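You operate a simulated robot arm through the tools that you are given. There is no shell and no other tool.

The job below is to be done with a simulated robot arm. You get a single attempt, and the scene is never put back.

## Task
Even the wall out with the knobs till the display shows 6.0 at all five points.
Fine: the notice over the display tells what one step does; work crosswise, never a neighbour next.

Only the result counts: the job must be done as asked and must still hold three seconds after the hand-in. Knocking over, shifting, dropping, spilling or breaking anything else fails it.

## Robot
A 7-joint arm with a two-finger parallel gripper, fixed in place. Base frame: the origin is on the floor under the middle of its stand, x ahead of it, y to its left, z up. Readings come in mm, degrees, newtons and seconds.
With the tool pointing down near the work surface it reaches from about 340 to 760 mm from the base axis. Its first joint turns from -115.0 to 115.0 degrees. Payload 3.91 kg.
The tool frame sits at the grasp point between the pads (the TCP): z along the fingers, y along the line on which they close. The tips reach 30 mm beyond it. The gripper opens to 110 mm. The fingers are 20 mm wide and 10 mm thick; the gripper's body (48 by 112 mm) begins 55 mm behind the TCP.
Orientation is that of the tool frame in the base frame, as a unit quaternion [x, y, z, w]. With the fingers straight down and closing along the base's y, the tool's x points along the base's -x, its y along +y and its z along -z.

## Interface
- The arm moves only by the tool step_arm. Its argument "increments" is a list of rows, each a list of 3 entries, a list of its own where there are three numbers: the shift along the tool's x, y, z in cm, then the turn, a rotation vector about the tool's x, y, z in rad, then the gripper command, from -1 (fully open) to 1 (shut), values between in proportion. In form: [[[x, y, z], [rx, ry, rz], grip], ...]. A call has 1 to 20 rows; each row is the pose to reach, as a shift and turn from the pose commanded when the call began, along the tool's axes at that moment. Each row takes 0.2 s and may step no farther than 50 mm and 8.6 degrees from the row before; otherwise, or with a gripper value out of range, the whole call is refused. Where a pose cannot be reached the arm comes as near as it can. A force on the tool above 40 N (or 10 N above the force at the start of the call, whichever is more), or a blocked arm, ends the call early, and 0.2 s more pass. Each finger travels about 108 mm/s and halts on what it meets, pressing with about 39 N; the grip force reading is that of the motor and also rises with nothing between the fingers. The clock runs only during rows and for 0.2 s after the last one: add rows that repeat a pose to give the fingers time. It gives the time, the measured TCP pose, the force on the tool (base axes), the opening and the grip force at its end, in the units of the frame above (readings bear some noise), with the torque about the TCP (base axes, N m) and any sound that the robot's microphone picked up, and new pictures: "views" is both (left out), scene, wrist or none.
- Cameras (640 x 400 px; columns grow to the right, rows downward): "scene" is fixed at [220.7, 649.1, 1694.7]; the picture's right is [-1.00, -0.08, 0.00], its down [-0.03, 0.32, -0.95] and it looks along [0.08, -0.95, -0.32] (base axes); focal length 349 px, centre (320, 200). "wrist" rides on the gripper at [72, 17, -103] in the tool frame; the picture's right is [-0.23, 0.97, 0.00], its down [-0.76, -0.18, -0.62] and it looks along [-0.61, -0.14, 0.78] (tool axes); focal length 222 px, centre (320, 200). There is no depth. A picture from a camera that has moved, and an enlarged one, comes with that camera's place and axes in the base frame and with its lens.
- slide_trunk(by): slides the trunk up (or, below 0, down) by that many mm; the arm rides with it, the base frame stays. It gives what a move gives, with no picture.
- close_up(camera, box): a new picture of the part [left, top, right, bottom] of that camera's present view, enlarged. No time passes.
- close_job(): hands the job in; it is judged then, once.

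Places have to be worked out from the pictures, the camera data and where the tool is seen. Open the gripper and draw the arm clear of the work before you hand the job in, unless the task says otherwise.

The tools are called after "Call:" by a JSON object that holds its "fn" and its "kwargs". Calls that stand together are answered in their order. step_arm: Moves the arm, as the interface text tells. Its arguments: {"type":"object","properties":{"increments":{"type":"array","items":{"type":"array"}},"views":{"type":"string","enum":["both","scene","wrist","none"]}},"required":["increments"]} The other tools are called the same way: slide_trunk (by) moves the trunk up or down; close_up (camera, box) takes an enlarged picture of a part of a camera's view; close_job () hands the job in.

At the start:

```text
time_s: 0.0
tcp_pos: [486.5, -74.9, 1500.1]
tcp_rot: [-0.001, 1.0, 0.0, 0.0]
force: [0.0, 0.5, 0.1]
ft_torque: [-0.03, 0.01, 0.0]
finger_gap: 110.3
finger_force: 0.1
trunk travel left (down, up): [-925.0, 65.0]
```

scene: 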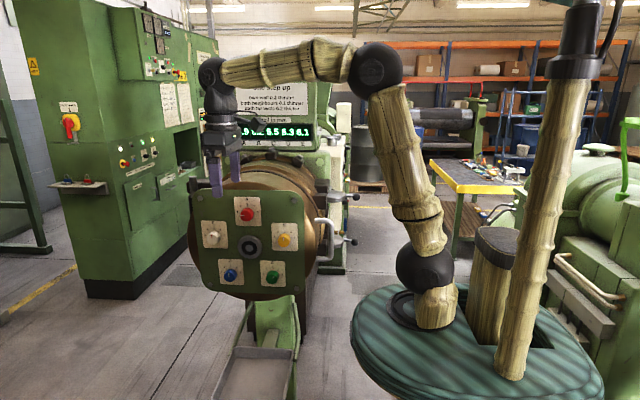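
wrist: 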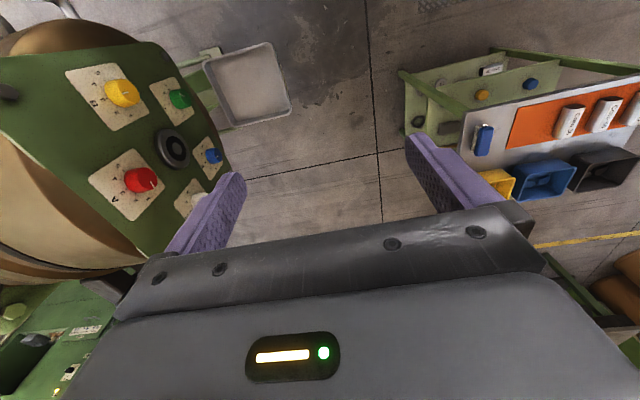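

The pictures show an extruder die face with five coloured knobs and a display with a notice above it. I'll enlarge these to read them before moving.

Call:
{"fn": "close_up", "kwargs": {"camera": "scene", "box": [220, 70, 340, 155]}}

Call:
{"fn": "close_up", "kwargs": {"camera": "scene", "box": [180, 180, 320, 300]}}

Call:
{"fn": "close_up", "kwargs": {"camera": "wrist", "box": [40, 40, 260, 240]}}

```text
4.71 times, centred on (280, 112) of scene
camera zoom: at [220.7, 649.1, 1694.7], right [-1.0, -0.08, 0.0], down [-0.03, 0.32, -0.95], along [0.08, -0.95, -0.32], focal length 1644 px, centre (508, 612)
```

zoom: 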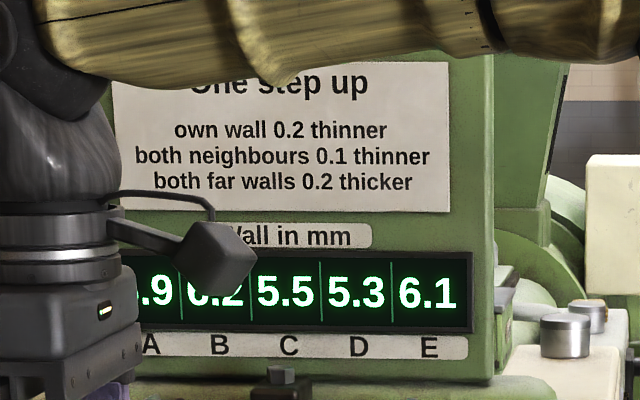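

```text
3.33 times, centred on (250, 240) of scene
camera zoom: at [220.7, 649.1, 1694.7], right [-1.0, -0.08, 0.0], down [-0.03, 0.32, -0.95], along [0.08, -0.95, -0.32], focal length 1164 px, centre (553, 67)
```

zoom: 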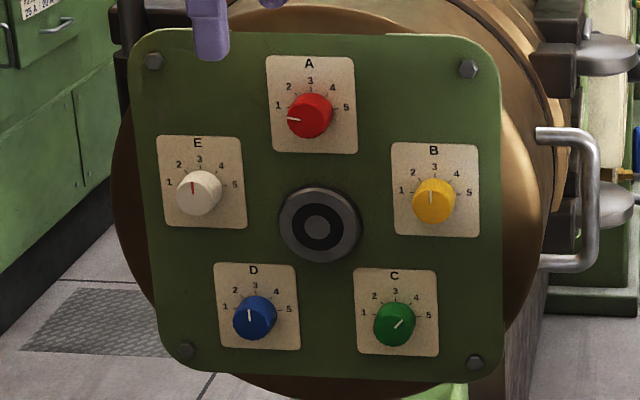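

```text
2.00 times, centred on (150, 140) of wrist
camera zoom: at [413.3, -58.6, 1604.6], right [0.23, 0.97, 0.0], down [0.76, -0.18, 0.62], along [0.61, -0.14, -0.78], focal length 444 px, centre (660, 320)
```

zoom: 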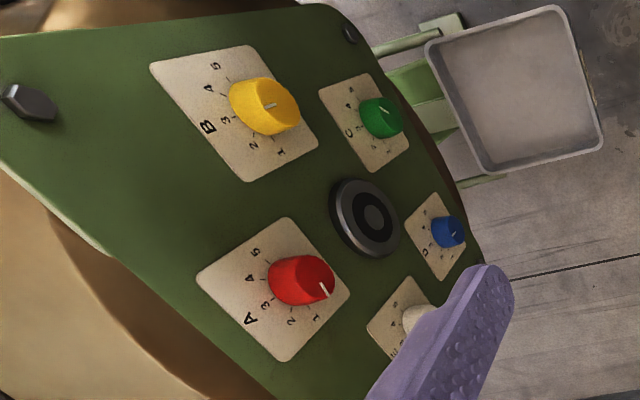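

The display reads A (partly hidden) about 6.9, B 6.2, C 5.5, D 5.3 and E 6.1. A step never changes the sum, so A = 6.9 also follows from a total of 30. I'll zoom in on each dial to get its present setting and the step angle.

Call:
{"fn": "close_up", "kwargs": {"camera": "scene", "box": [230, 190, 262, 230]}}

Call:
{"fn": "close_up", "kwargs": {"camera": "scene", "box": [284, 255, 316, 290]}}

Call:
{"fn": "close_up", "kwargs": {"camera": "scene", "box": [294, 220, 326, 255]}}

Call:
{"fn": "close_up", "kwargs": {"camera": "scene", "box": [240, 255, 275, 290]}}

Call:
{"fn": "close_up", "kwargs": {"camera": "scene", "box": [224, 216, 258, 252]}}

Call:
{"fn": "close_up", "kwargs": {"camera": "wrist", "box": [80, 60, 220, 160]}}

```text
10.00 times, centred on (246, 210) of scene
camera zoom: at [220.7, 649.1, 1694.7], right [-1.0, -0.08, 0.0], down [-0.03, 0.32, -0.95], along [0.08, -0.95, -0.32], focal length 3494 px, centre (1060, 100)
```

zoom: 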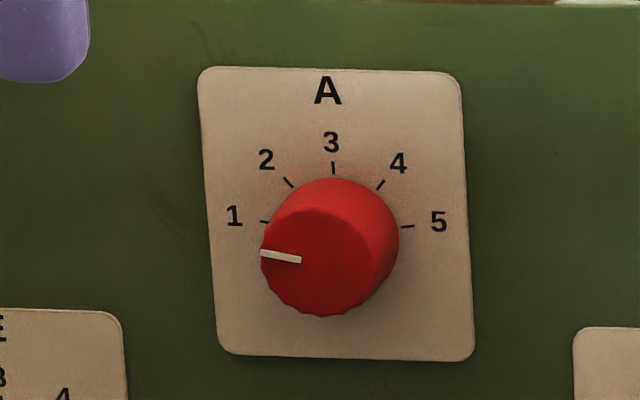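

```text
11.43 times, centred on (300, 272) of scene
camera zoom: at [220.7, 649.1, 1694.7], right [-1.0, -0.08, 0.0], down [-0.03, 0.32, -0.95], along [0.08, -0.95, -0.32], focal length 3993 px, centre (549, -629)
```

zoom: 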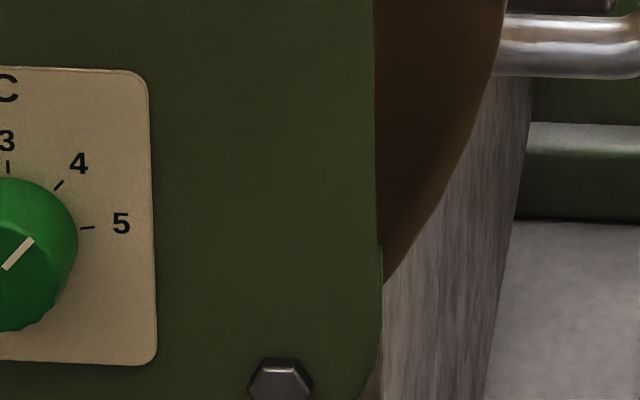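

```text
11.43 times, centred on (310, 238) of scene
camera zoom: at [220.7, 649.1, 1694.7], right [-1.0, -0.08, 0.0], down [-0.03, 0.32, -0.95], along [0.08, -0.95, -0.32], focal length 3993 px, centre (434, -229)
```

zoom: 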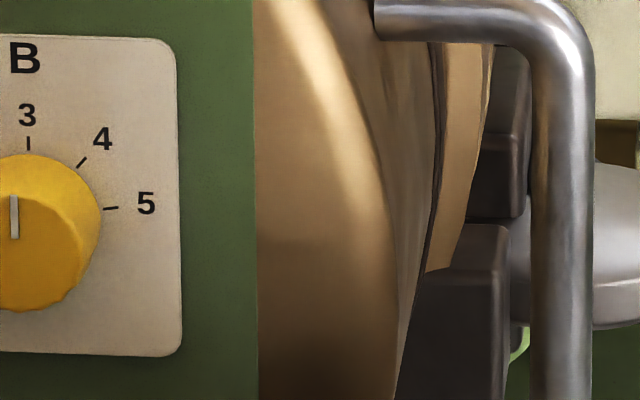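

```text
11.43 times, centred on (258, 272) of scene
camera zoom: at [220.7, 649.1, 1694.7], right [-1.0, -0.08, 0.0], down [-0.03, 0.32, -0.95], along [0.08, -0.95, -0.32], focal length 3993 px, centre (1034, -629)
```

zoom: 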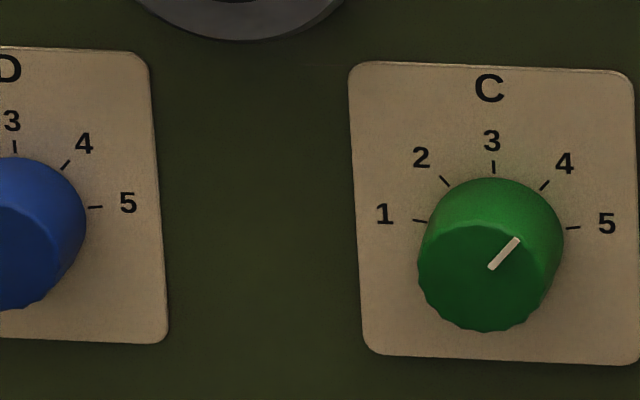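

```text
11.11 times, centred on (241, 234) of scene
camera zoom: at [220.7, 649.1, 1694.7], right [-1.0, -0.08, 0.0], down [-0.03, 0.32, -0.95], along [0.08, -0.95, -0.32], focal length 3882 px, centre (1198, -178)
```

zoom: 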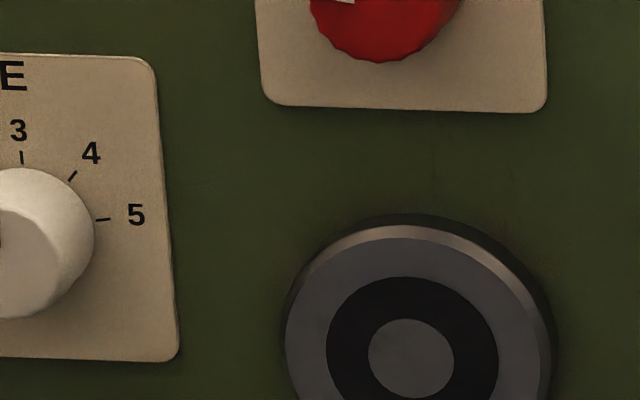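

```text
4.00 times, centred on (150, 110) of wrist
camera zoom: at [413.3, -58.6, 1604.6], right [0.23, 0.97, 0.0], down [0.76, -0.18, 0.62], along [0.61, -0.14, -0.78], focal length 888 px, centre (1000, 560)
```

zoom: 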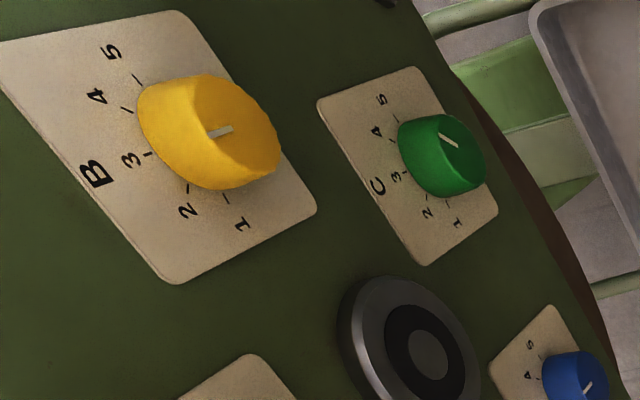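

The dials have 40° per step, with settings A=1, B=3, C=4, D=3 and E=3. Solving the notice's equations within 1–5 gives A unchanged, B +2, C −2, D −1 and E +1. A crosswise order is C → E → B → D. First I'll turn the tool to point at the die face (tool z along −Y) up here, well clear of it.

Call:
{"fn": "step_arm", "kwargs": {"increments": [[[0, 0, 0], [0.131, 0, 0], -1], [[0, 0, 0], [0.262, 0, 0], -1], [[0, 0, 0], [0.393, 0, 0], -1], [[0, 0, 0], [0.524, 0, 0], -1], [[0, 0, 0], [0.655, 0, 0], -1], [[0, 0, 0], [0.786, 0, 0], -1], [[0, 0, 0], [0.917, 0, 0], -1], [[0, 0, 0], [1.048, 0, 0], -1], [[0, 0, 0], [1.179, 0, 0], -1], [[0, 0, 0], [1.31, 0, 0], -1], [[0, 0, 0], [1.441, 0, 0], -1], [[0, 0, 0], [1.5708, 0, 0], -1], [[0, 0, 0], [1.5708, 0, 0], -1]], "views": "both"}}

```text
time_s: 2.8
tcp_pos: [485.0, -75.9, 1500.3]
tcp_rot: [0.0, -0.706, 0.708, 0.0]
force: [-0.4, 0.1, 0.0]
ft_torque: [0.0, -0.01, -0.01]
finger_gap: 110.0
finger_force: 0.0
trunk travel left (down, up): [-925.0, 65.0]
camera wrist: at [413.0, 27.5, 1484.2], right [0.23, 0.0, -0.97], down [0.76, 0.62, 0.18], along [0.61, -0.78, 0.14], focal length 222 px, centre (320, 200)
```

scene: 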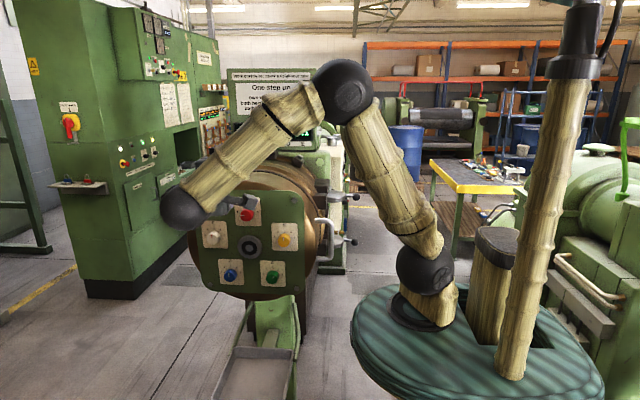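
wrist: 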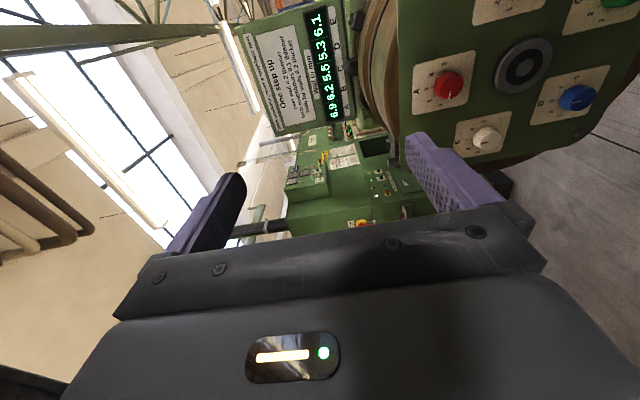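

The wrist view confirms A = 6.9 and shows the whole notice, which has a small header line. I'll read it in full.

Call:
{"fn": "close_up", "kwargs": {"camera": "wrist", "box": [225, 0, 365, 140]}}

Call:
{"fn": "close_up", "kwargs": {"camera": "scene", "box": [220, 60, 340, 140]}}

Call:
{"fn": "close_up", "kwargs": {"camera": "wrist", "box": [390, 0, 640, 165]}}

```text
2.86 times, centred on (295, 70) of wrist
camera zoom: at [413.0, 27.5, 1484.2], right [0.23, 0.0, -0.97], down [0.76, 0.62, 0.18], along [0.61, -0.78, 0.14], focal length 635 px, centre (391, 571)
```

zoom: 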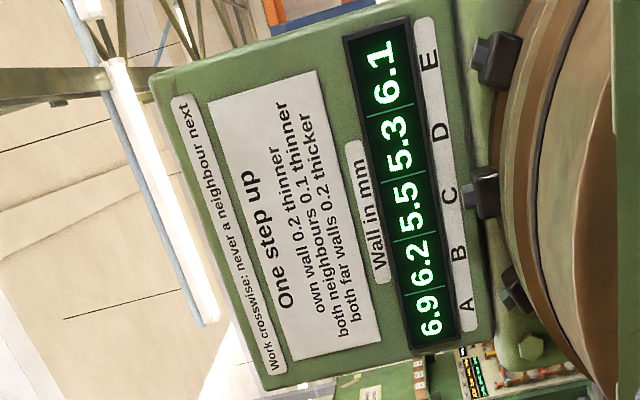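

```text
5.00 times, centred on (280, 100) of scene
camera zoom: at [220.7, 649.1, 1694.7], right [-1.0, -0.08, 0.0], down [-0.03, 0.32, -0.95], along [0.08, -0.95, -0.32], focal length 1747 px, centre (520, 700)
```

zoom: 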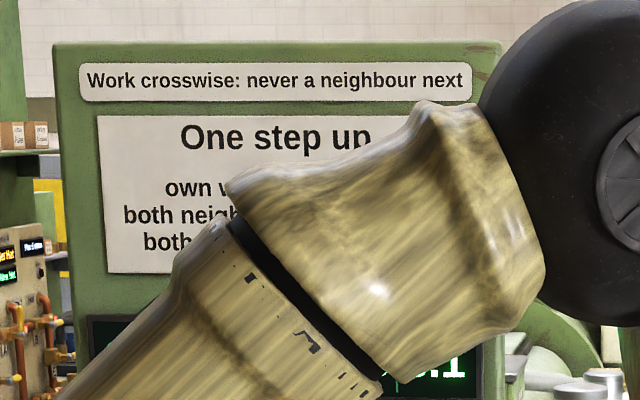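

```text
2.42 times, centred on (515, 82) of wrist
camera zoom: at [413.0, 27.5, 1484.2], right [0.23, 0.0, -0.97], down [0.76, 0.62, 0.18], along [0.61, -0.78, 0.14], focal length 538 px, centre (-153, 485)
```

zoom: 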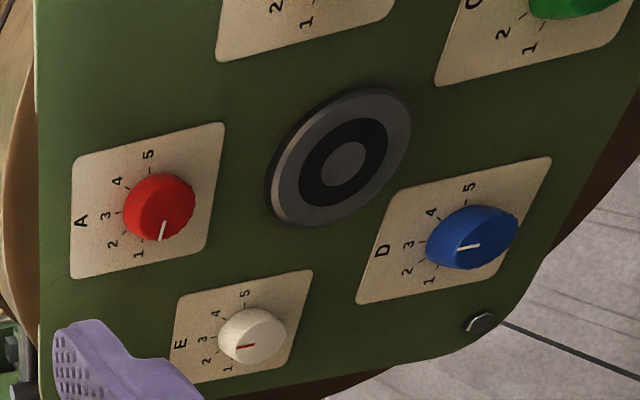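

The notice confirms the plan. I'll lower the trunk 377 mm, which should bring the horizontal tool to z≈1123, mid-height of the knobs and still 300 mm in front of the plate.

Call:
{"fn": "slide_trunk", "kwargs": {"by": -377}}

```text
time_s: 6.4
tcp_pos: [486.0, -76.0, 1122.5]
tcp_rot: [0.0, 0.707, -0.707, 0.0]
force: [0.7, -0.2, 0.2]
ft_torque: [0.01, -0.02, -0.01]
finger_gap: 110.0
finger_force: 0.3
trunk travel left (down, up): [-548.0, 442.0]
```

The trunk is down and the TCP is at (486, −76, 1122.5). I'll approach C's axis (about x 475, z 1053), stopping at y≈−250 with the fingers opened to about 66 mm, to look at the knob from closer.

Call:
{"fn": "step_arm", "kwargs": {"increments": [[[0.2, 1.38, 3.5], [0, 0, 0], -0.2], [[0.4, 2.76, 7.0], [0, 0, 0], -0.2], [[0.6, 4.14, 10.5], [0, 0, 0], -0.2], [[0.8, 5.52, 14.0], [0, 0, 0], -0.2], [[1.06, 6.9, 17.4], [0, 0, 0], -0.2], [[1.06, 6.9, 17.4], [0, 0, 0], -0.2]], "views": "both"}}

```text
time_s: 7.8
tcp_pos: [475.3, -251.3, 1054.4]
tcp_rot: [0.0, 0.707, -0.707, 0.0]
force: [-0.6, 0.2, -0.4]
ft_torque: [-0.05, -0.02, 0.01]
finger_gap: 66.1
finger_force: 0.0
trunk travel left (down, up): [-548.0, 442.0]
camera wrist: at [402.4, -148.8, 1038.8], right [0.23, 0.0, -0.97], down [0.76, 0.62, 0.18], along [0.61, -0.78, 0.14], focal length 222 px, centre (320, 200)
```

scene: 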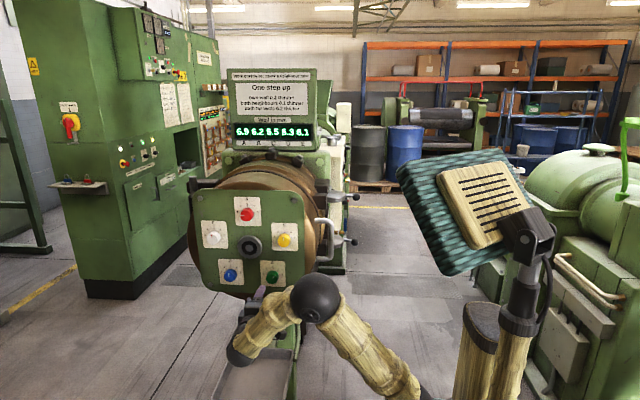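
wrist: 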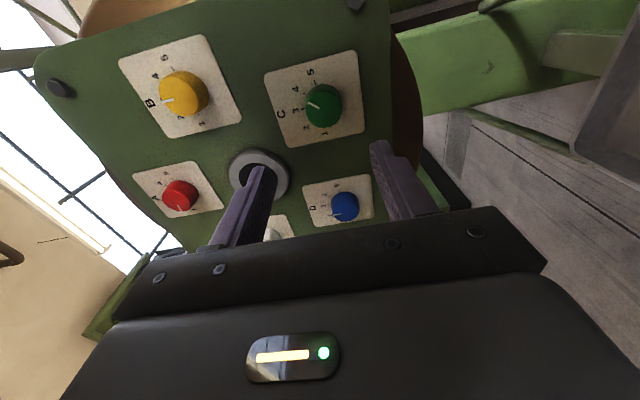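

The scene view now shows the display and all the knobs. I'll enlarge C from both cameras to pin its axis and depth.

Call:
{"fn": "close_up", "kwargs": {"camera": "wrist", "box": [260, 45, 380, 145]}}

Call:
{"fn": "close_up", "kwargs": {"camera": "scene", "box": [250, 250, 300, 300]}}

Call:
{"fn": "close_up", "kwargs": {"camera": "scene", "box": [225, 115, 325, 155]}}

Call:
{"fn": "close_up", "kwargs": {"camera": "wrist", "box": [110, 20, 390, 230]}}

```text
4.00 times, centred on (320, 95) of wrist
camera zoom: at [402.4, -148.8, 1038.8], right [0.23, 0.0, -0.97], down [0.76, 0.62, 0.18], along [0.61, -0.78, 0.14], focal length 888 px, centre (320, 620)
```

zoom: 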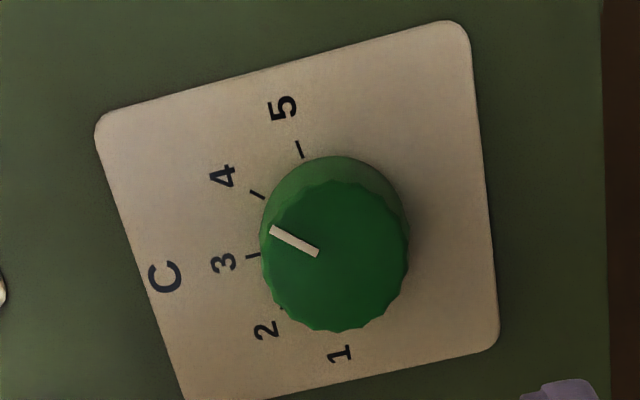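

```text
8.00 times, centred on (275, 275) of scene
camera zoom: at [220.7, 649.1, 1694.7], right [-1.0, -0.08, 0.0], down [-0.03, 0.32, -0.95], along [0.08, -0.95, -0.32], focal length 2795 px, centre (680, -400)
```

zoom: 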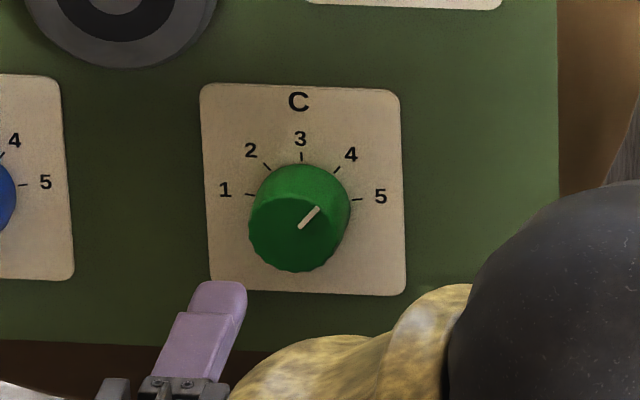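

```text
6.40 times, centred on (275, 135) of scene
camera zoom: at [220.7, 649.1, 1694.7], right [-1.0, -0.08, 0.0], down [-0.03, 0.32, -0.95], along [0.08, -0.95, -0.32], focal length 2236 px, centre (608, 616)
```

zoom: 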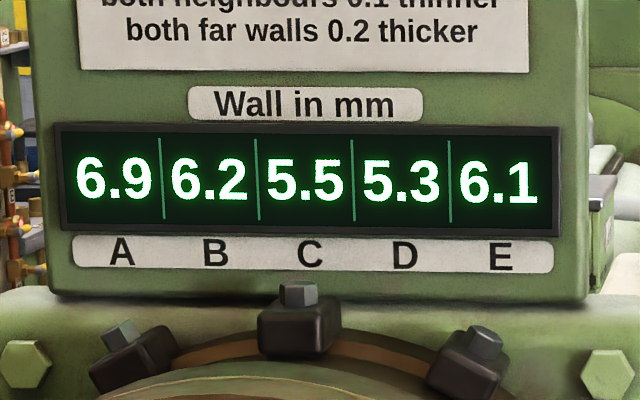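

```text
1.90 times, centred on (250, 125) of wrist
camera zoom: at [402.4, -148.8, 1038.8], right [0.23, 0.0, -0.97], down [0.76, 0.62, 0.18], along [0.61, -0.78, 0.14], focal length 423 px, centre (453, 343)
```

zoom: 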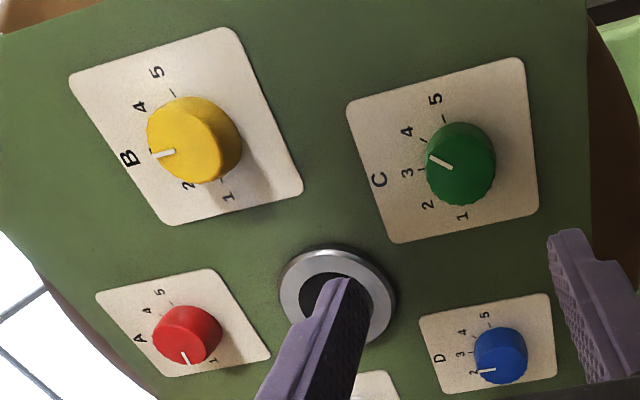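

From both views C's front centre is near (474.5, −393, 1050). I'll move closer (TCP y≈−330), centred on that estimate, to refine it with the wrist camera.

Call:
{"fn": "step_arm", "kwargs": {"increments": [[[0.04, 0.18, 4.0], [0, 0, 0], -0.2], [[0.075, 0.36, 8.0], [0, 0, 0], -0.2], [[0.075, 0.36, 8.0], [0, 0, 0], -0.2]], "views": "both"}}

Call:
{"fn": "close_up", "kwargs": {"camera": "wrist", "box": [240, 60, 400, 180]}}

Call:
{"fn": "close_up", "kwargs": {"camera": "scene", "box": [250, 250, 300, 300]}}

```text
time_s: 8.6
tcp_pos: [473.2, -332.3, 1049.7]
tcp_rot: [0.0, 0.707, -0.707, 0.001]
force: [0.2, -0.2, 0.2]
ft_torque: [-0.02, 0.0, -0.01]
finger_gap: 66.0
finger_force: 0.1
trunk travel left (down, up): [-548.0, 442.0]
camera wrist: at [401.0, -228.5, 1034.8], right [0.23, 0.0, -0.97], down [0.76, 0.62, 0.18], along [0.61, -0.78, 0.14], focal length 222 px, centre (320, 200)
```

scene: 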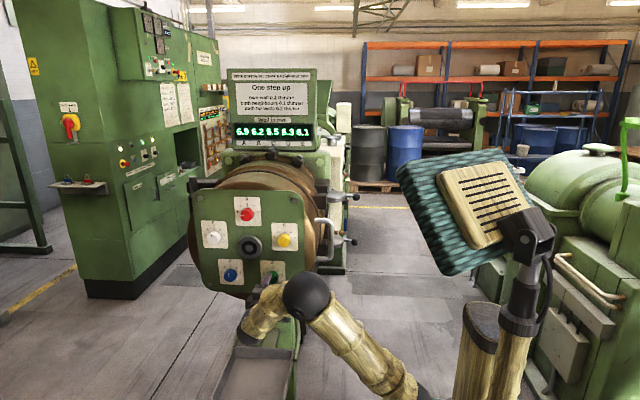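
wrist: 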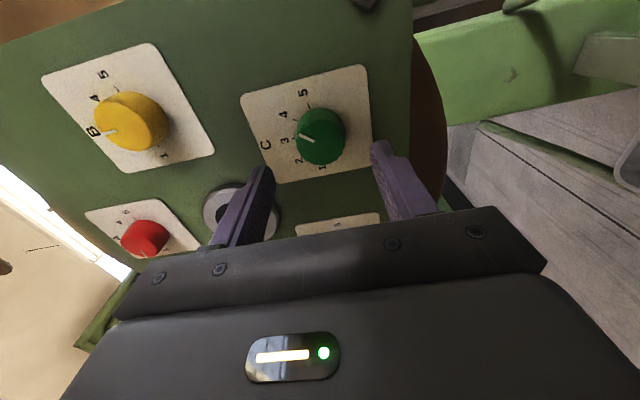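

```text
3.33 times, centred on (320, 120) of wrist
camera zoom: at [401.0, -228.5, 1034.8], right [0.23, 0.0, -0.97], down [0.76, 0.62, 0.18], along [0.61, -0.78, 0.14], focal length 740 px, centre (320, 467)
```

zoom: 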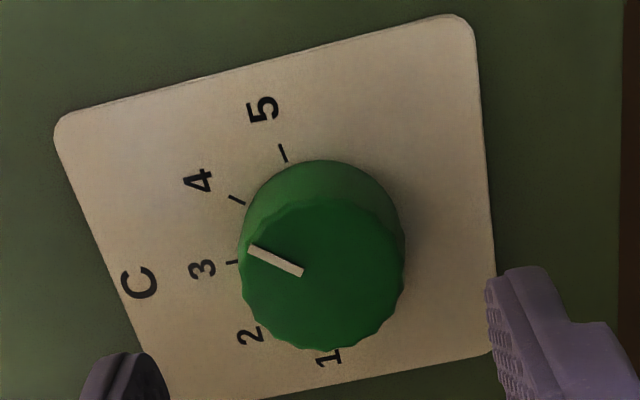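

```text
8.00 times, centred on (275, 275) of scene
camera zoom: at [220.7, 649.1, 1694.7], right [-1.0, -0.08, 0.0], down [-0.03, 0.32, -0.95], along [0.08, -0.95, -0.32], focal length 2795 px, centre (680, -400)
```

zoom: 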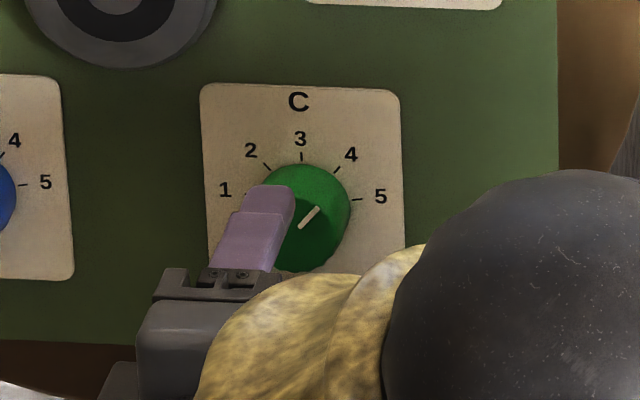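

With depth corrected by the label size, the label plane is near y≈−419 and the knob front near y≈−396, with C's axis about 2.5 mm to +X of the tool. I'll shift and go 40 mm further in with the fingers still open (12 mm clearance each side), then check alignment directly against the fingers.

Call:
{"fn": "step_arm", "kwargs": {"increments": [[[-0.25, 0, 2.0], [0, 0, 0], -0.2], [[-0.25, 0, 4.0], [0, 0, 0], -0.2], [[-0.25, 0, 4.0], [0, 0, 0], -0.2]], "views": "both"}}

Call:
{"fn": "close_up", "kwargs": {"camera": "wrist", "box": [230, 70, 410, 220]}}

Call:
{"fn": "close_up", "kwargs": {"camera": "scene", "box": [250, 250, 300, 300]}}

```text
time_s: 9.4
tcp_pos: [476.8, -370.4, 1048.9]
tcp_rot: [0.0, 0.707, -0.707, 0.0]
force: [-0.9, 0.3, 0.2]
ft_torque: [-0.02, 0.03, -0.01]
finger_gap: 66.0
finger_force: 0.1
trunk travel left (down, up): [-548.0, 442.0]
camera wrist: at [404.2, -266.6, 1034.4], right [0.23, 0.0, -0.97], down [0.76, 0.62, 0.18], along [0.61, -0.78, 0.14], focal length 222 px, centre (320, 200)
```

scene: 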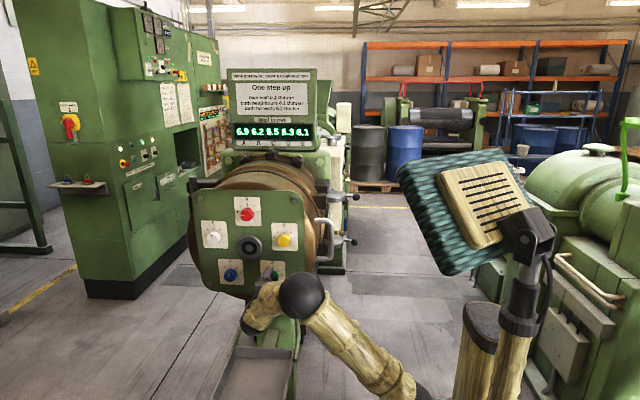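
wrist: 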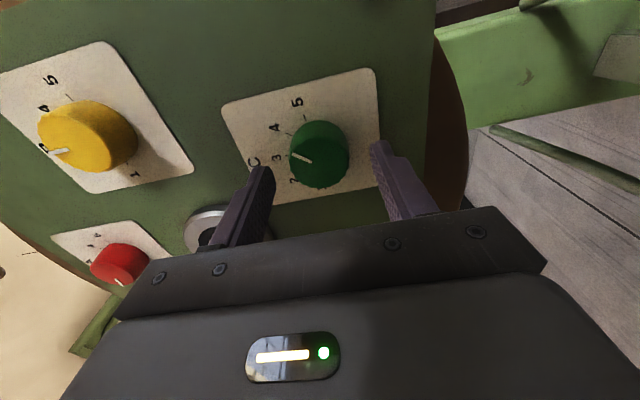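

```text
2.67 times, centred on (320, 145) of wrist
camera zoom: at [404.2, -266.6, 1034.4], right [0.23, 0.0, -0.97], down [0.76, 0.62, 0.18], along [0.61, -0.78, 0.14], focal length 592 px, centre (320, 347)
```

zoom: 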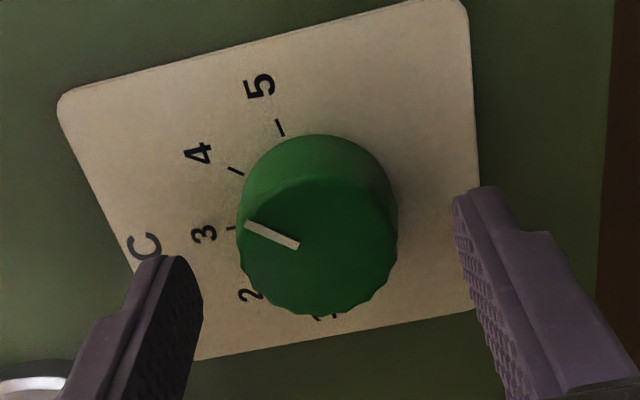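

```text
8.00 times, centred on (275, 275) of scene
camera zoom: at [220.7, 649.1, 1694.7], right [-1.0, -0.08, 0.0], down [-0.03, 0.32, -0.95], along [0.08, -0.95, -0.32], focal length 2795 px, centre (680, -400)
```

zoom: 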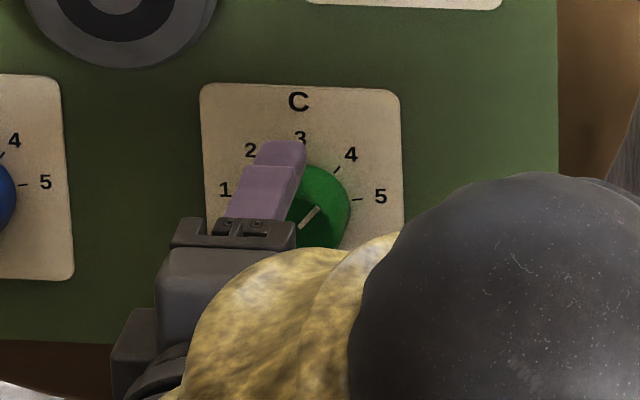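

The knob is nearly centred: about +0.5 mm in X and +1.5 mm in Z from the tool, with the label near y≈−421. I'll go 14 mm deeper with that correction and pre-close to about 50 mm, then check the alignment before gripping.

Call:
{"fn": "step_arm", "kwargs": {"increments": [[[-0.05, -0.15, 0.7], [0, 0, 0], -0.2], [[-0.05, -0.15, 1.4], [0, 0, 0], -0.2], [[-0.05, -0.15, 1.4], [0, 0, 0], 0.08], [[-0.05, -0.15, 1.4], [0, 0, 0], 0.08]], "views": "both"}}

Call:
{"fn": "close_up", "kwargs": {"camera": "wrist", "box": [230, 70, 410, 220]}}

Call:
{"fn": "close_up", "kwargs": {"camera": "scene", "box": [250, 250, 300, 300]}}

```text
time_s: 10.4
tcp_pos: [477.3, -382.5, 1051.3]
tcp_rot: [0.0, -0.706, 0.708, 0.0]
force: [-0.6, -0.1, 0.0]
ft_torque: [0.01, -0.01, 0.0]
finger_gap: 50.3
finger_force: 0.1
trunk travel left (down, up): [-548.0, 442.0]
camera wrist: at [405.1, -279.8, 1035.3], right [0.23, 0.0, -0.97], down [0.76, 0.62, 0.18], along [0.61, -0.78, 0.14], focal length 222 px, centre (320, 200)
```

scene: 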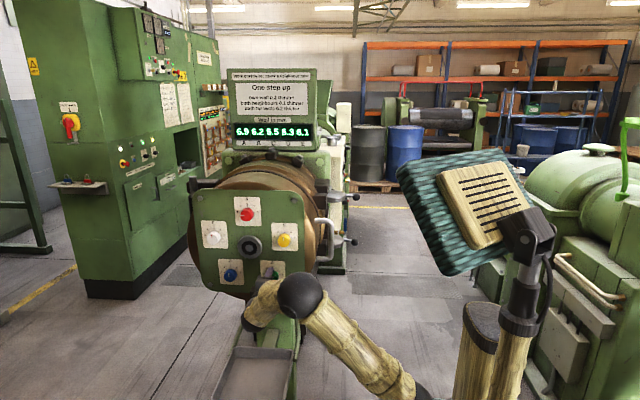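
wrist: 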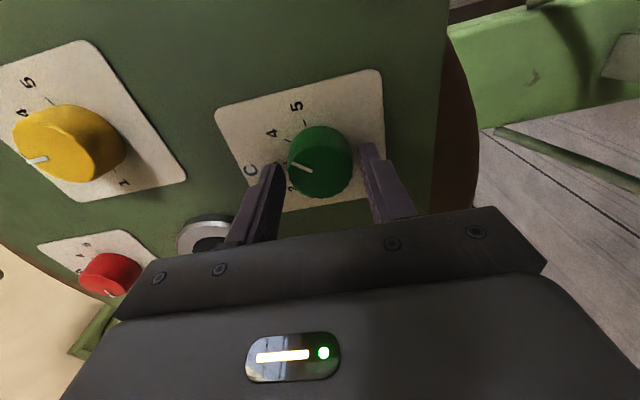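

```text
2.67 times, centred on (320, 145) of wrist
camera zoom: at [405.1, -279.8, 1035.3], right [0.23, 0.0, -0.97], down [0.76, 0.62, 0.18], along [0.61, -0.78, 0.14], focal length 592 px, centre (320, 347)
```

zoom: 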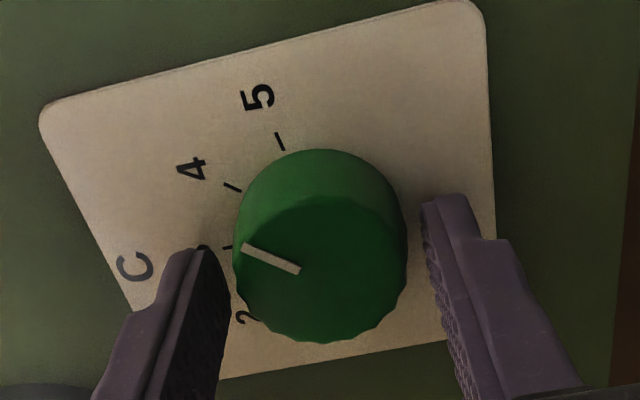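

```text
8.00 times, centred on (275, 275) of scene
camera zoom: at [220.7, 649.1, 1694.7], right [-1.0, -0.08, 0.0], down [-0.03, 0.32, -0.95], along [0.08, -0.95, -0.32], focal length 2795 px, centre (680, -400)
```

zoom: 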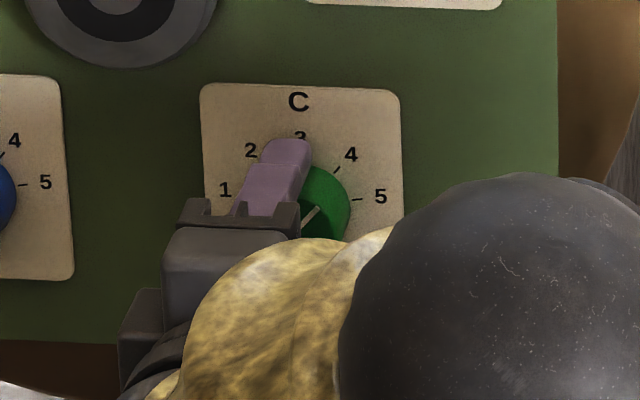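

The fingers flank the knob, which sits about 1.2 mm high between them with X fine. I'll correct that, reopen slightly and pre-turn the open gripper +40° about C's axis. That lets the −80° turn run from +40° to −40°.

Call:
{"fn": "step_arm", "kwargs": {"increments": [[[0, -0.12, 0], [0, 0, 0], -0.1], [[0, -0.12, 0], [0, 0, 0.14], -0.1], [[0, -0.12, 0], [0, 0, 0.28], -0.1], [[0, -0.12, 0], [0, 0, 0.42], -0.1], [[0, -0.12, 0], [0, 0, 0.56], -0.1], [[0, -0.12, 0], [0, 0, 0.698], -0.1], [[0, -0.12, 0], [0, 0, 0.698], 0.08], [[0, -0.12, 0], [0, 0, 0.698], 0.08]], "views": "both"}}

Call:
{"fn": "close_up", "kwargs": {"camera": "wrist", "box": [230, 70, 410, 220]}}

Call:
{"fn": "close_up", "kwargs": {"camera": "scene", "box": [250, 250, 300, 300]}}

```text
time_s: 12.2
tcp_pos: [477.9, -383.3, 1054.3]
tcp_rot: [0.241, 0.665, -0.664, 0.243]
force: [0.1, -0.2, -0.1]
ft_torque: [0.0, 0.01, 0.04]
finger_gap: 50.7
finger_force: 0.0
trunk travel left (down, up): [-548.0, 442.0]
camera wrist: at [433.0, -280.6, 995.2], right [0.8, 0.0, -0.6], down [0.47, 0.62, 0.63], along [0.37, -0.78, 0.5], focal length 222 px, centre (320, 200)
```

scene: 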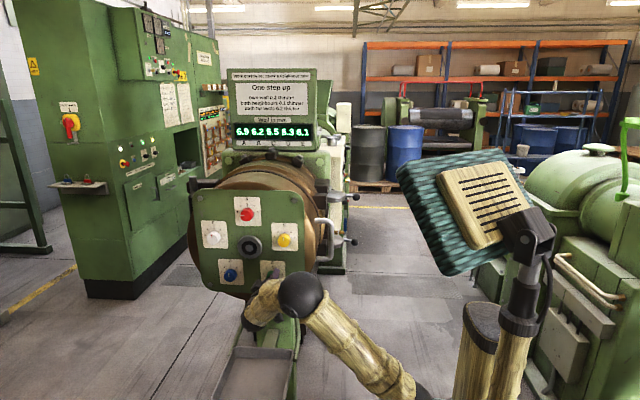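
wrist: 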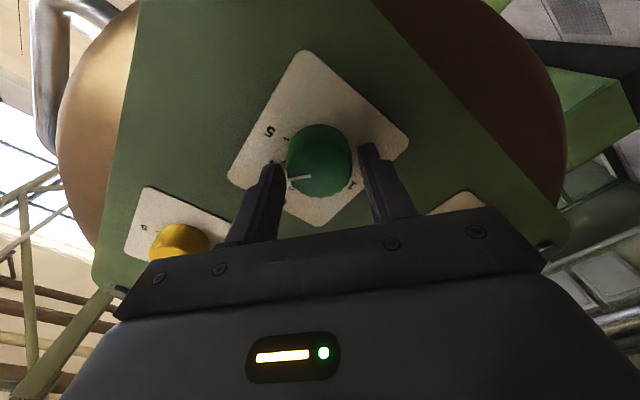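

```text
2.67 times, centred on (320, 145) of wrist
camera zoom: at [433.0, -280.6, 995.2], right [0.8, 0.0, -0.6], down [0.47, 0.62, 0.63], along [0.37, -0.78, 0.5], focal length 592 px, centre (320, 347)
```

zoom: 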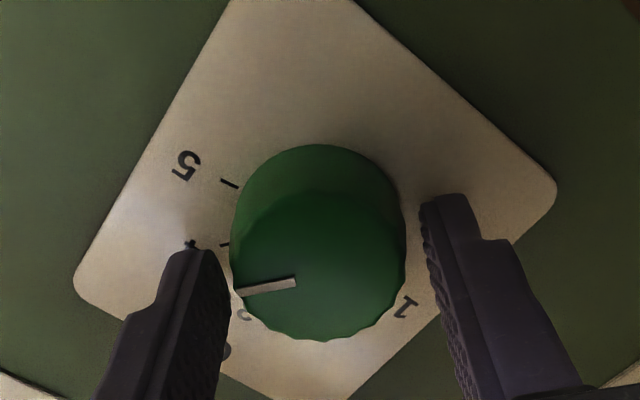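

```text
8.00 times, centred on (275, 275) of scene
camera zoom: at [220.7, 649.1, 1694.7], right [-1.0, -0.08, 0.0], down [-0.03, 0.32, -0.95], along [0.08, -0.95, -0.32], focal length 2795 px, centre (680, -400)
```

zoom: 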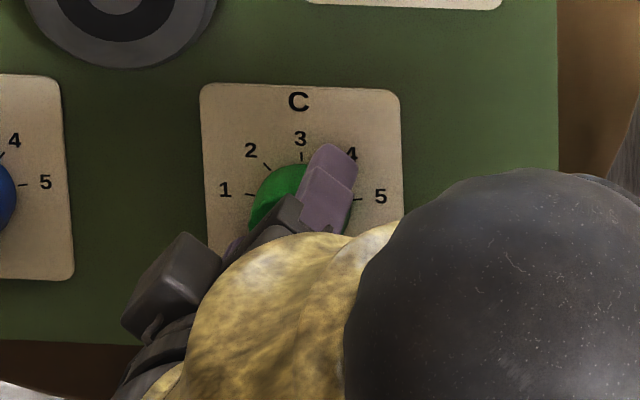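

The +40° pre-turn worked. Comparing knob offsets in the image at 0° and 40° puts C's axis about 2 mm along tool +x from the tool axis, with the closing direction centred. I'll shift 2 mm and close on the knob.

Call:
{"fn": "step_arm", "kwargs": {"increments": [[[0.2, 0, 0], [0, 0, 0], 0.08], [[0.2, 0, 0], [0, 0, 0], 0.2], [[0.2, 0, 0], [0, 0, 0], 0.4], [[0.2, 0, 0], [0, 0, 0], 1], [[0.2, 0, 0], [0, 0, 0], 1]], "views": "both"}}

Call:
{"fn": "close_up", "kwargs": {"camera": "wrist", "box": [230, 70, 410, 220]}}

```text
time_s: 13.4
tcp_pos: [475.3, -383.7, 1052.0]
tcp_rot: [0.242, 0.665, -0.664, 0.242]
force: [0.8, 0.1, -2.0]
ft_torque: [0.0, -0.03, 0.18]
finger_gap: 41.3
finger_force: 44.8
trunk travel left (down, up): [-548.0, 442.0]
camera wrist: at [431.7, -280.3, 993.5], right [0.8, 0.0, -0.6], down [0.47, 0.62, 0.63], along [0.38, -0.78, 0.5], focal length 222 px, centre (320, 200)
```

scene: 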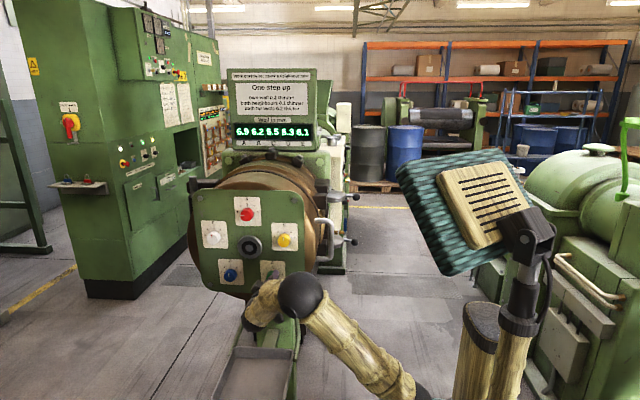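
wrist: 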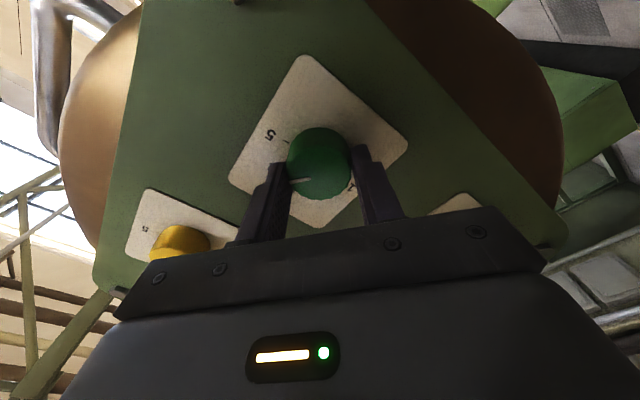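

```text
2.67 times, centred on (320, 145) of wrist
camera zoom: at [431.7, -280.3, 993.5], right [0.8, 0.0, -0.6], down [0.47, 0.62, 0.63], along [0.38, -0.78, 0.5], focal length 592 px, centre (320, 347)
```

zoom: 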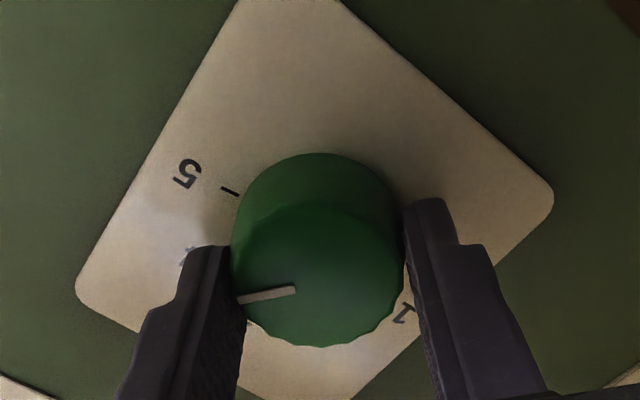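

Solid grip (41.3 mm, 45 N) with almost no side force, so the alignment is good. I'll turn −40° (one step down) first and check the dial and display.

Call:
{"fn": "step_arm", "kwargs": {"increments": [[[0, 0, 0], [0, 0, -0.14], 1], [[0, 0, 0], [0, 0, -0.28], 1], [[0, 0, 0], [0, 0, -0.42], 1], [[0, 0, 0], [0, 0, -0.56], 1], [[0, 0, 0], [0, 0, -0.698], 1], [[0, 0, 0], [0, 0, -0.698], 1]], "views": "both"}}

Call:
{"fn": "close_up", "kwargs": {"camera": "wrist", "box": [230, 70, 410, 220]}}

Call:
{"fn": "close_up", "kwargs": {"camera": "scene", "box": [225, 115, 325, 155]}}

```text
time_s: 14.8
tcp_pos: [477.7, -383.7, 1050.8]
tcp_rot: [-0.001, 0.708, -0.707, -0.002]
force: [1.1, 5.7, -15.2]
ft_torque: [0.34, -0.05, 0.01]
finger_gap: 40.9
finger_force: 45.3
trunk travel left (down, up): [-548.0, 442.0]
camera wrist: at [404.4, -280.4, 1035.1], right [0.22, 0.0, -0.97], down [0.76, 0.62, 0.18], along [0.61, -0.78, 0.14], focal length 222 px, centre (320, 200)
```

scene: 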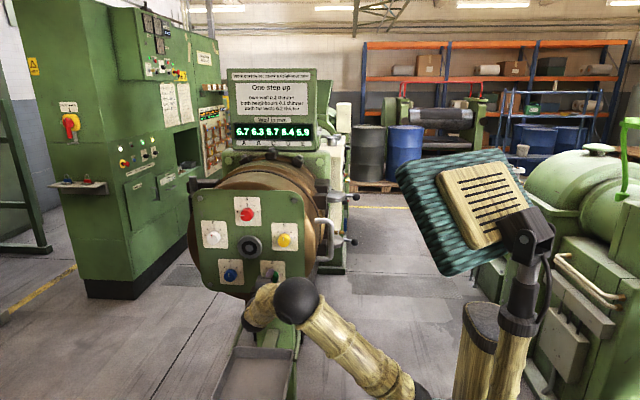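
wrist: 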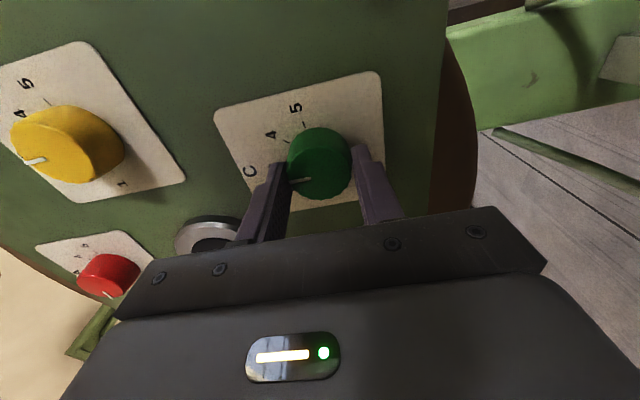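

```text
2.67 times, centred on (320, 145) of wrist
camera zoom: at [404.4, -280.4, 1035.1], right [0.22, 0.0, -0.97], down [0.76, 0.62, 0.18], along [0.61, -0.78, 0.14], focal length 592 px, centre (320, 347)
```

zoom: 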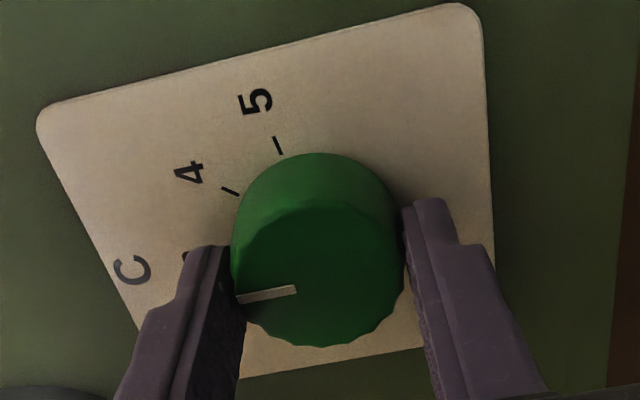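

```text
6.40 times, centred on (275, 135) of scene
camera zoom: at [220.7, 649.1, 1694.7], right [-1.0, -0.08, 0.0], down [-0.03, 0.32, -0.95], along [0.08, -0.95, -0.32], focal length 2236 px, centre (608, 616)
```

zoom: 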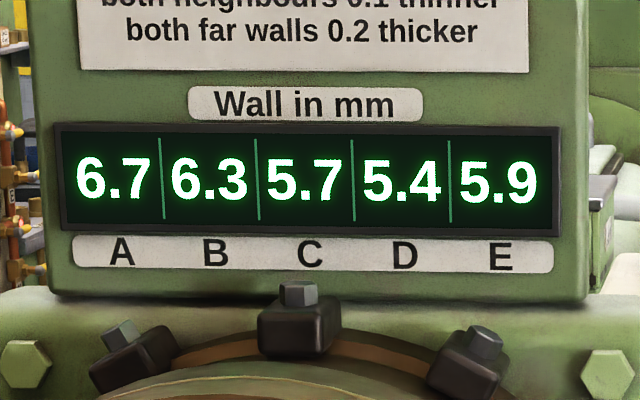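

The display went exactly as expected for C one step down (6.7 6.3 5.7 5.4 5.9). A −15 N force in Z shows the tool is slightly high, so I'll ease it 0.7 mm down while turning the second −40°.

Call:
{"fn": "step_arm", "kwargs": {"increments": [[[0, 0.07, 0], [0, 0, 0], 1], [[0, 0.07, 0], [0, 0, -0.14], 1], [[0, 0.07, 0], [0, 0, -0.28], 1], [[0, 0.07, 0], [0, 0, -0.42], 1], [[0, 0.07, 0], [0, 0, -0.56], 1], [[0, 0.07, 0], [0, 0, -0.698], 1], [[0, 0.07, 0], [0, 0, -0.698], 1]], "views": "both"}}

Call:
{"fn": "close_up", "kwargs": {"camera": "wrist", "box": [230, 70, 410, 220]}}

Call:
{"fn": "close_up", "kwargs": {"camera": "scene", "box": [225, 115, 325, 155]}}

```text
time_s: 16.4
tcp_pos: [476.5, -384.1, 1049.1]
tcp_rot: [-0.244, 0.665, -0.663, -0.243]
force: [-7.0, 6.6, -30.2]
ft_torque: [0.45, -0.05, -0.85]
finger_gap: 41.0
finger_force: 44.9
trunk travel left (down, up): [-548.0, 442.0]
camera wrist: at [410.3, -280.4, 1084.3], right [-0.46, 0.0, -0.89], down [0.7, 0.62, -0.35], along [0.55, -0.78, -0.29], focal length 222 px, centre (320, 200)
```

scene: 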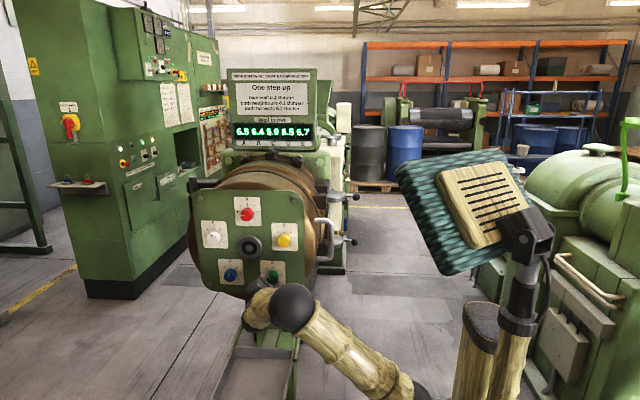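
wrist: 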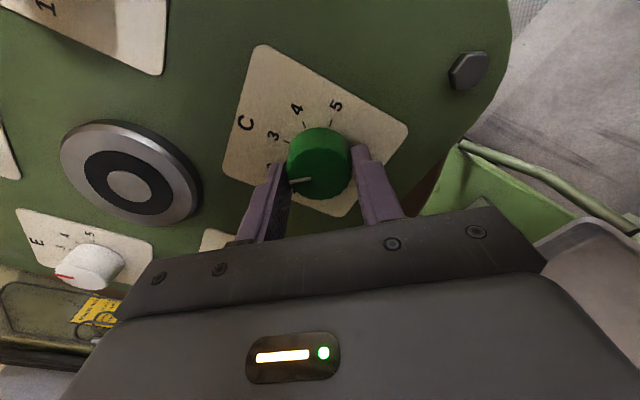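

```text
2.67 times, centred on (320, 145) of wrist
camera zoom: at [410.3, -280.4, 1084.3], right [-0.46, 0.0, -0.89], down [0.7, 0.62, -0.35], along [0.55, -0.78, -0.29], focal length 592 px, centre (320, 347)
```

zoom: 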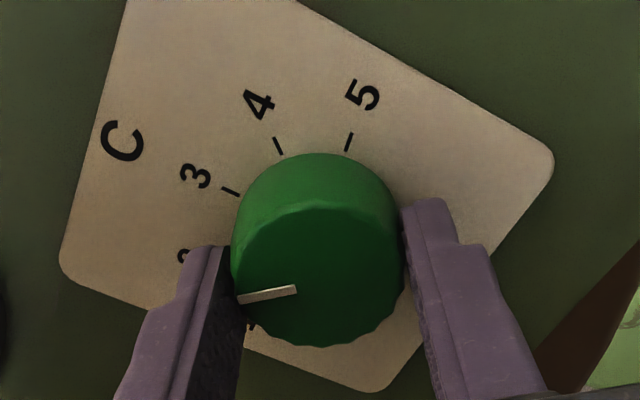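

```text
6.40 times, centred on (275, 135) of scene
camera zoom: at [220.7, 649.1, 1694.7], right [-1.0, -0.08, 0.0], down [-0.03, 0.32, -0.95], along [0.08, -0.95, -0.32], focal length 2236 px, centre (608, 616)
```

zoom: 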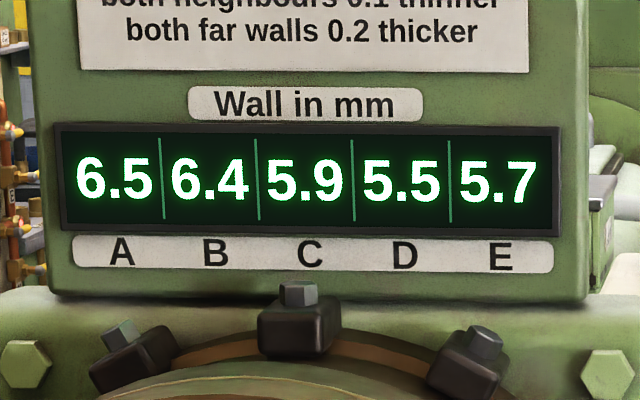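

C is now at 2 and the display matches the prediction (6.5 6.4 5.9 5.5 5.7). Before releasing, I'll relieve the 30 N side load with a small move along it (−Z) and see whether it drops.

Call:
{"fn": "step_arm", "kwargs": {"increments": [[[-0.03, 0.066, 0], [0, 0, 0], 1], [[-0.03, 0.066, 0], [0, 0, 0], 1]], "views": "none"}}

```text
time_s: 17.0
tcp_pos: [477.7, -383.4, 1049.1]
tcp_rot: [-0.243, 0.665, -0.664, -0.242]
force: [-6.5, 7.4, -25.3]
ft_torque: [0.73, -0.04, -0.43]
finger_gap: 40.8
finger_force: 44.9
trunk travel left (down, up): [-548.0, 442.0]
```

The force fell, so the direction is right. I'll ease 1.5 mm further the same way.

Call:
{"fn": "step_arm", "kwargs": {"increments": [[[-0.06, 0.14, 0], [0, 0, 0], 1], [[-0.06, 0.14, 0], [0, 0, 0], 1]], "views": "none"}}

```text
time_s: 17.6
tcp_pos: [475.8, -382.9, 1049.0]
tcp_rot: [0.242, -0.664, 0.665, 0.241]
force: [-4.3, 3.6, -16.3]
ft_torque: [1.27, -0.01, 0.47]
finger_gap: 40.8
finger_force: 45.6
trunk travel left (down, up): [-548.0, 442.0]
```

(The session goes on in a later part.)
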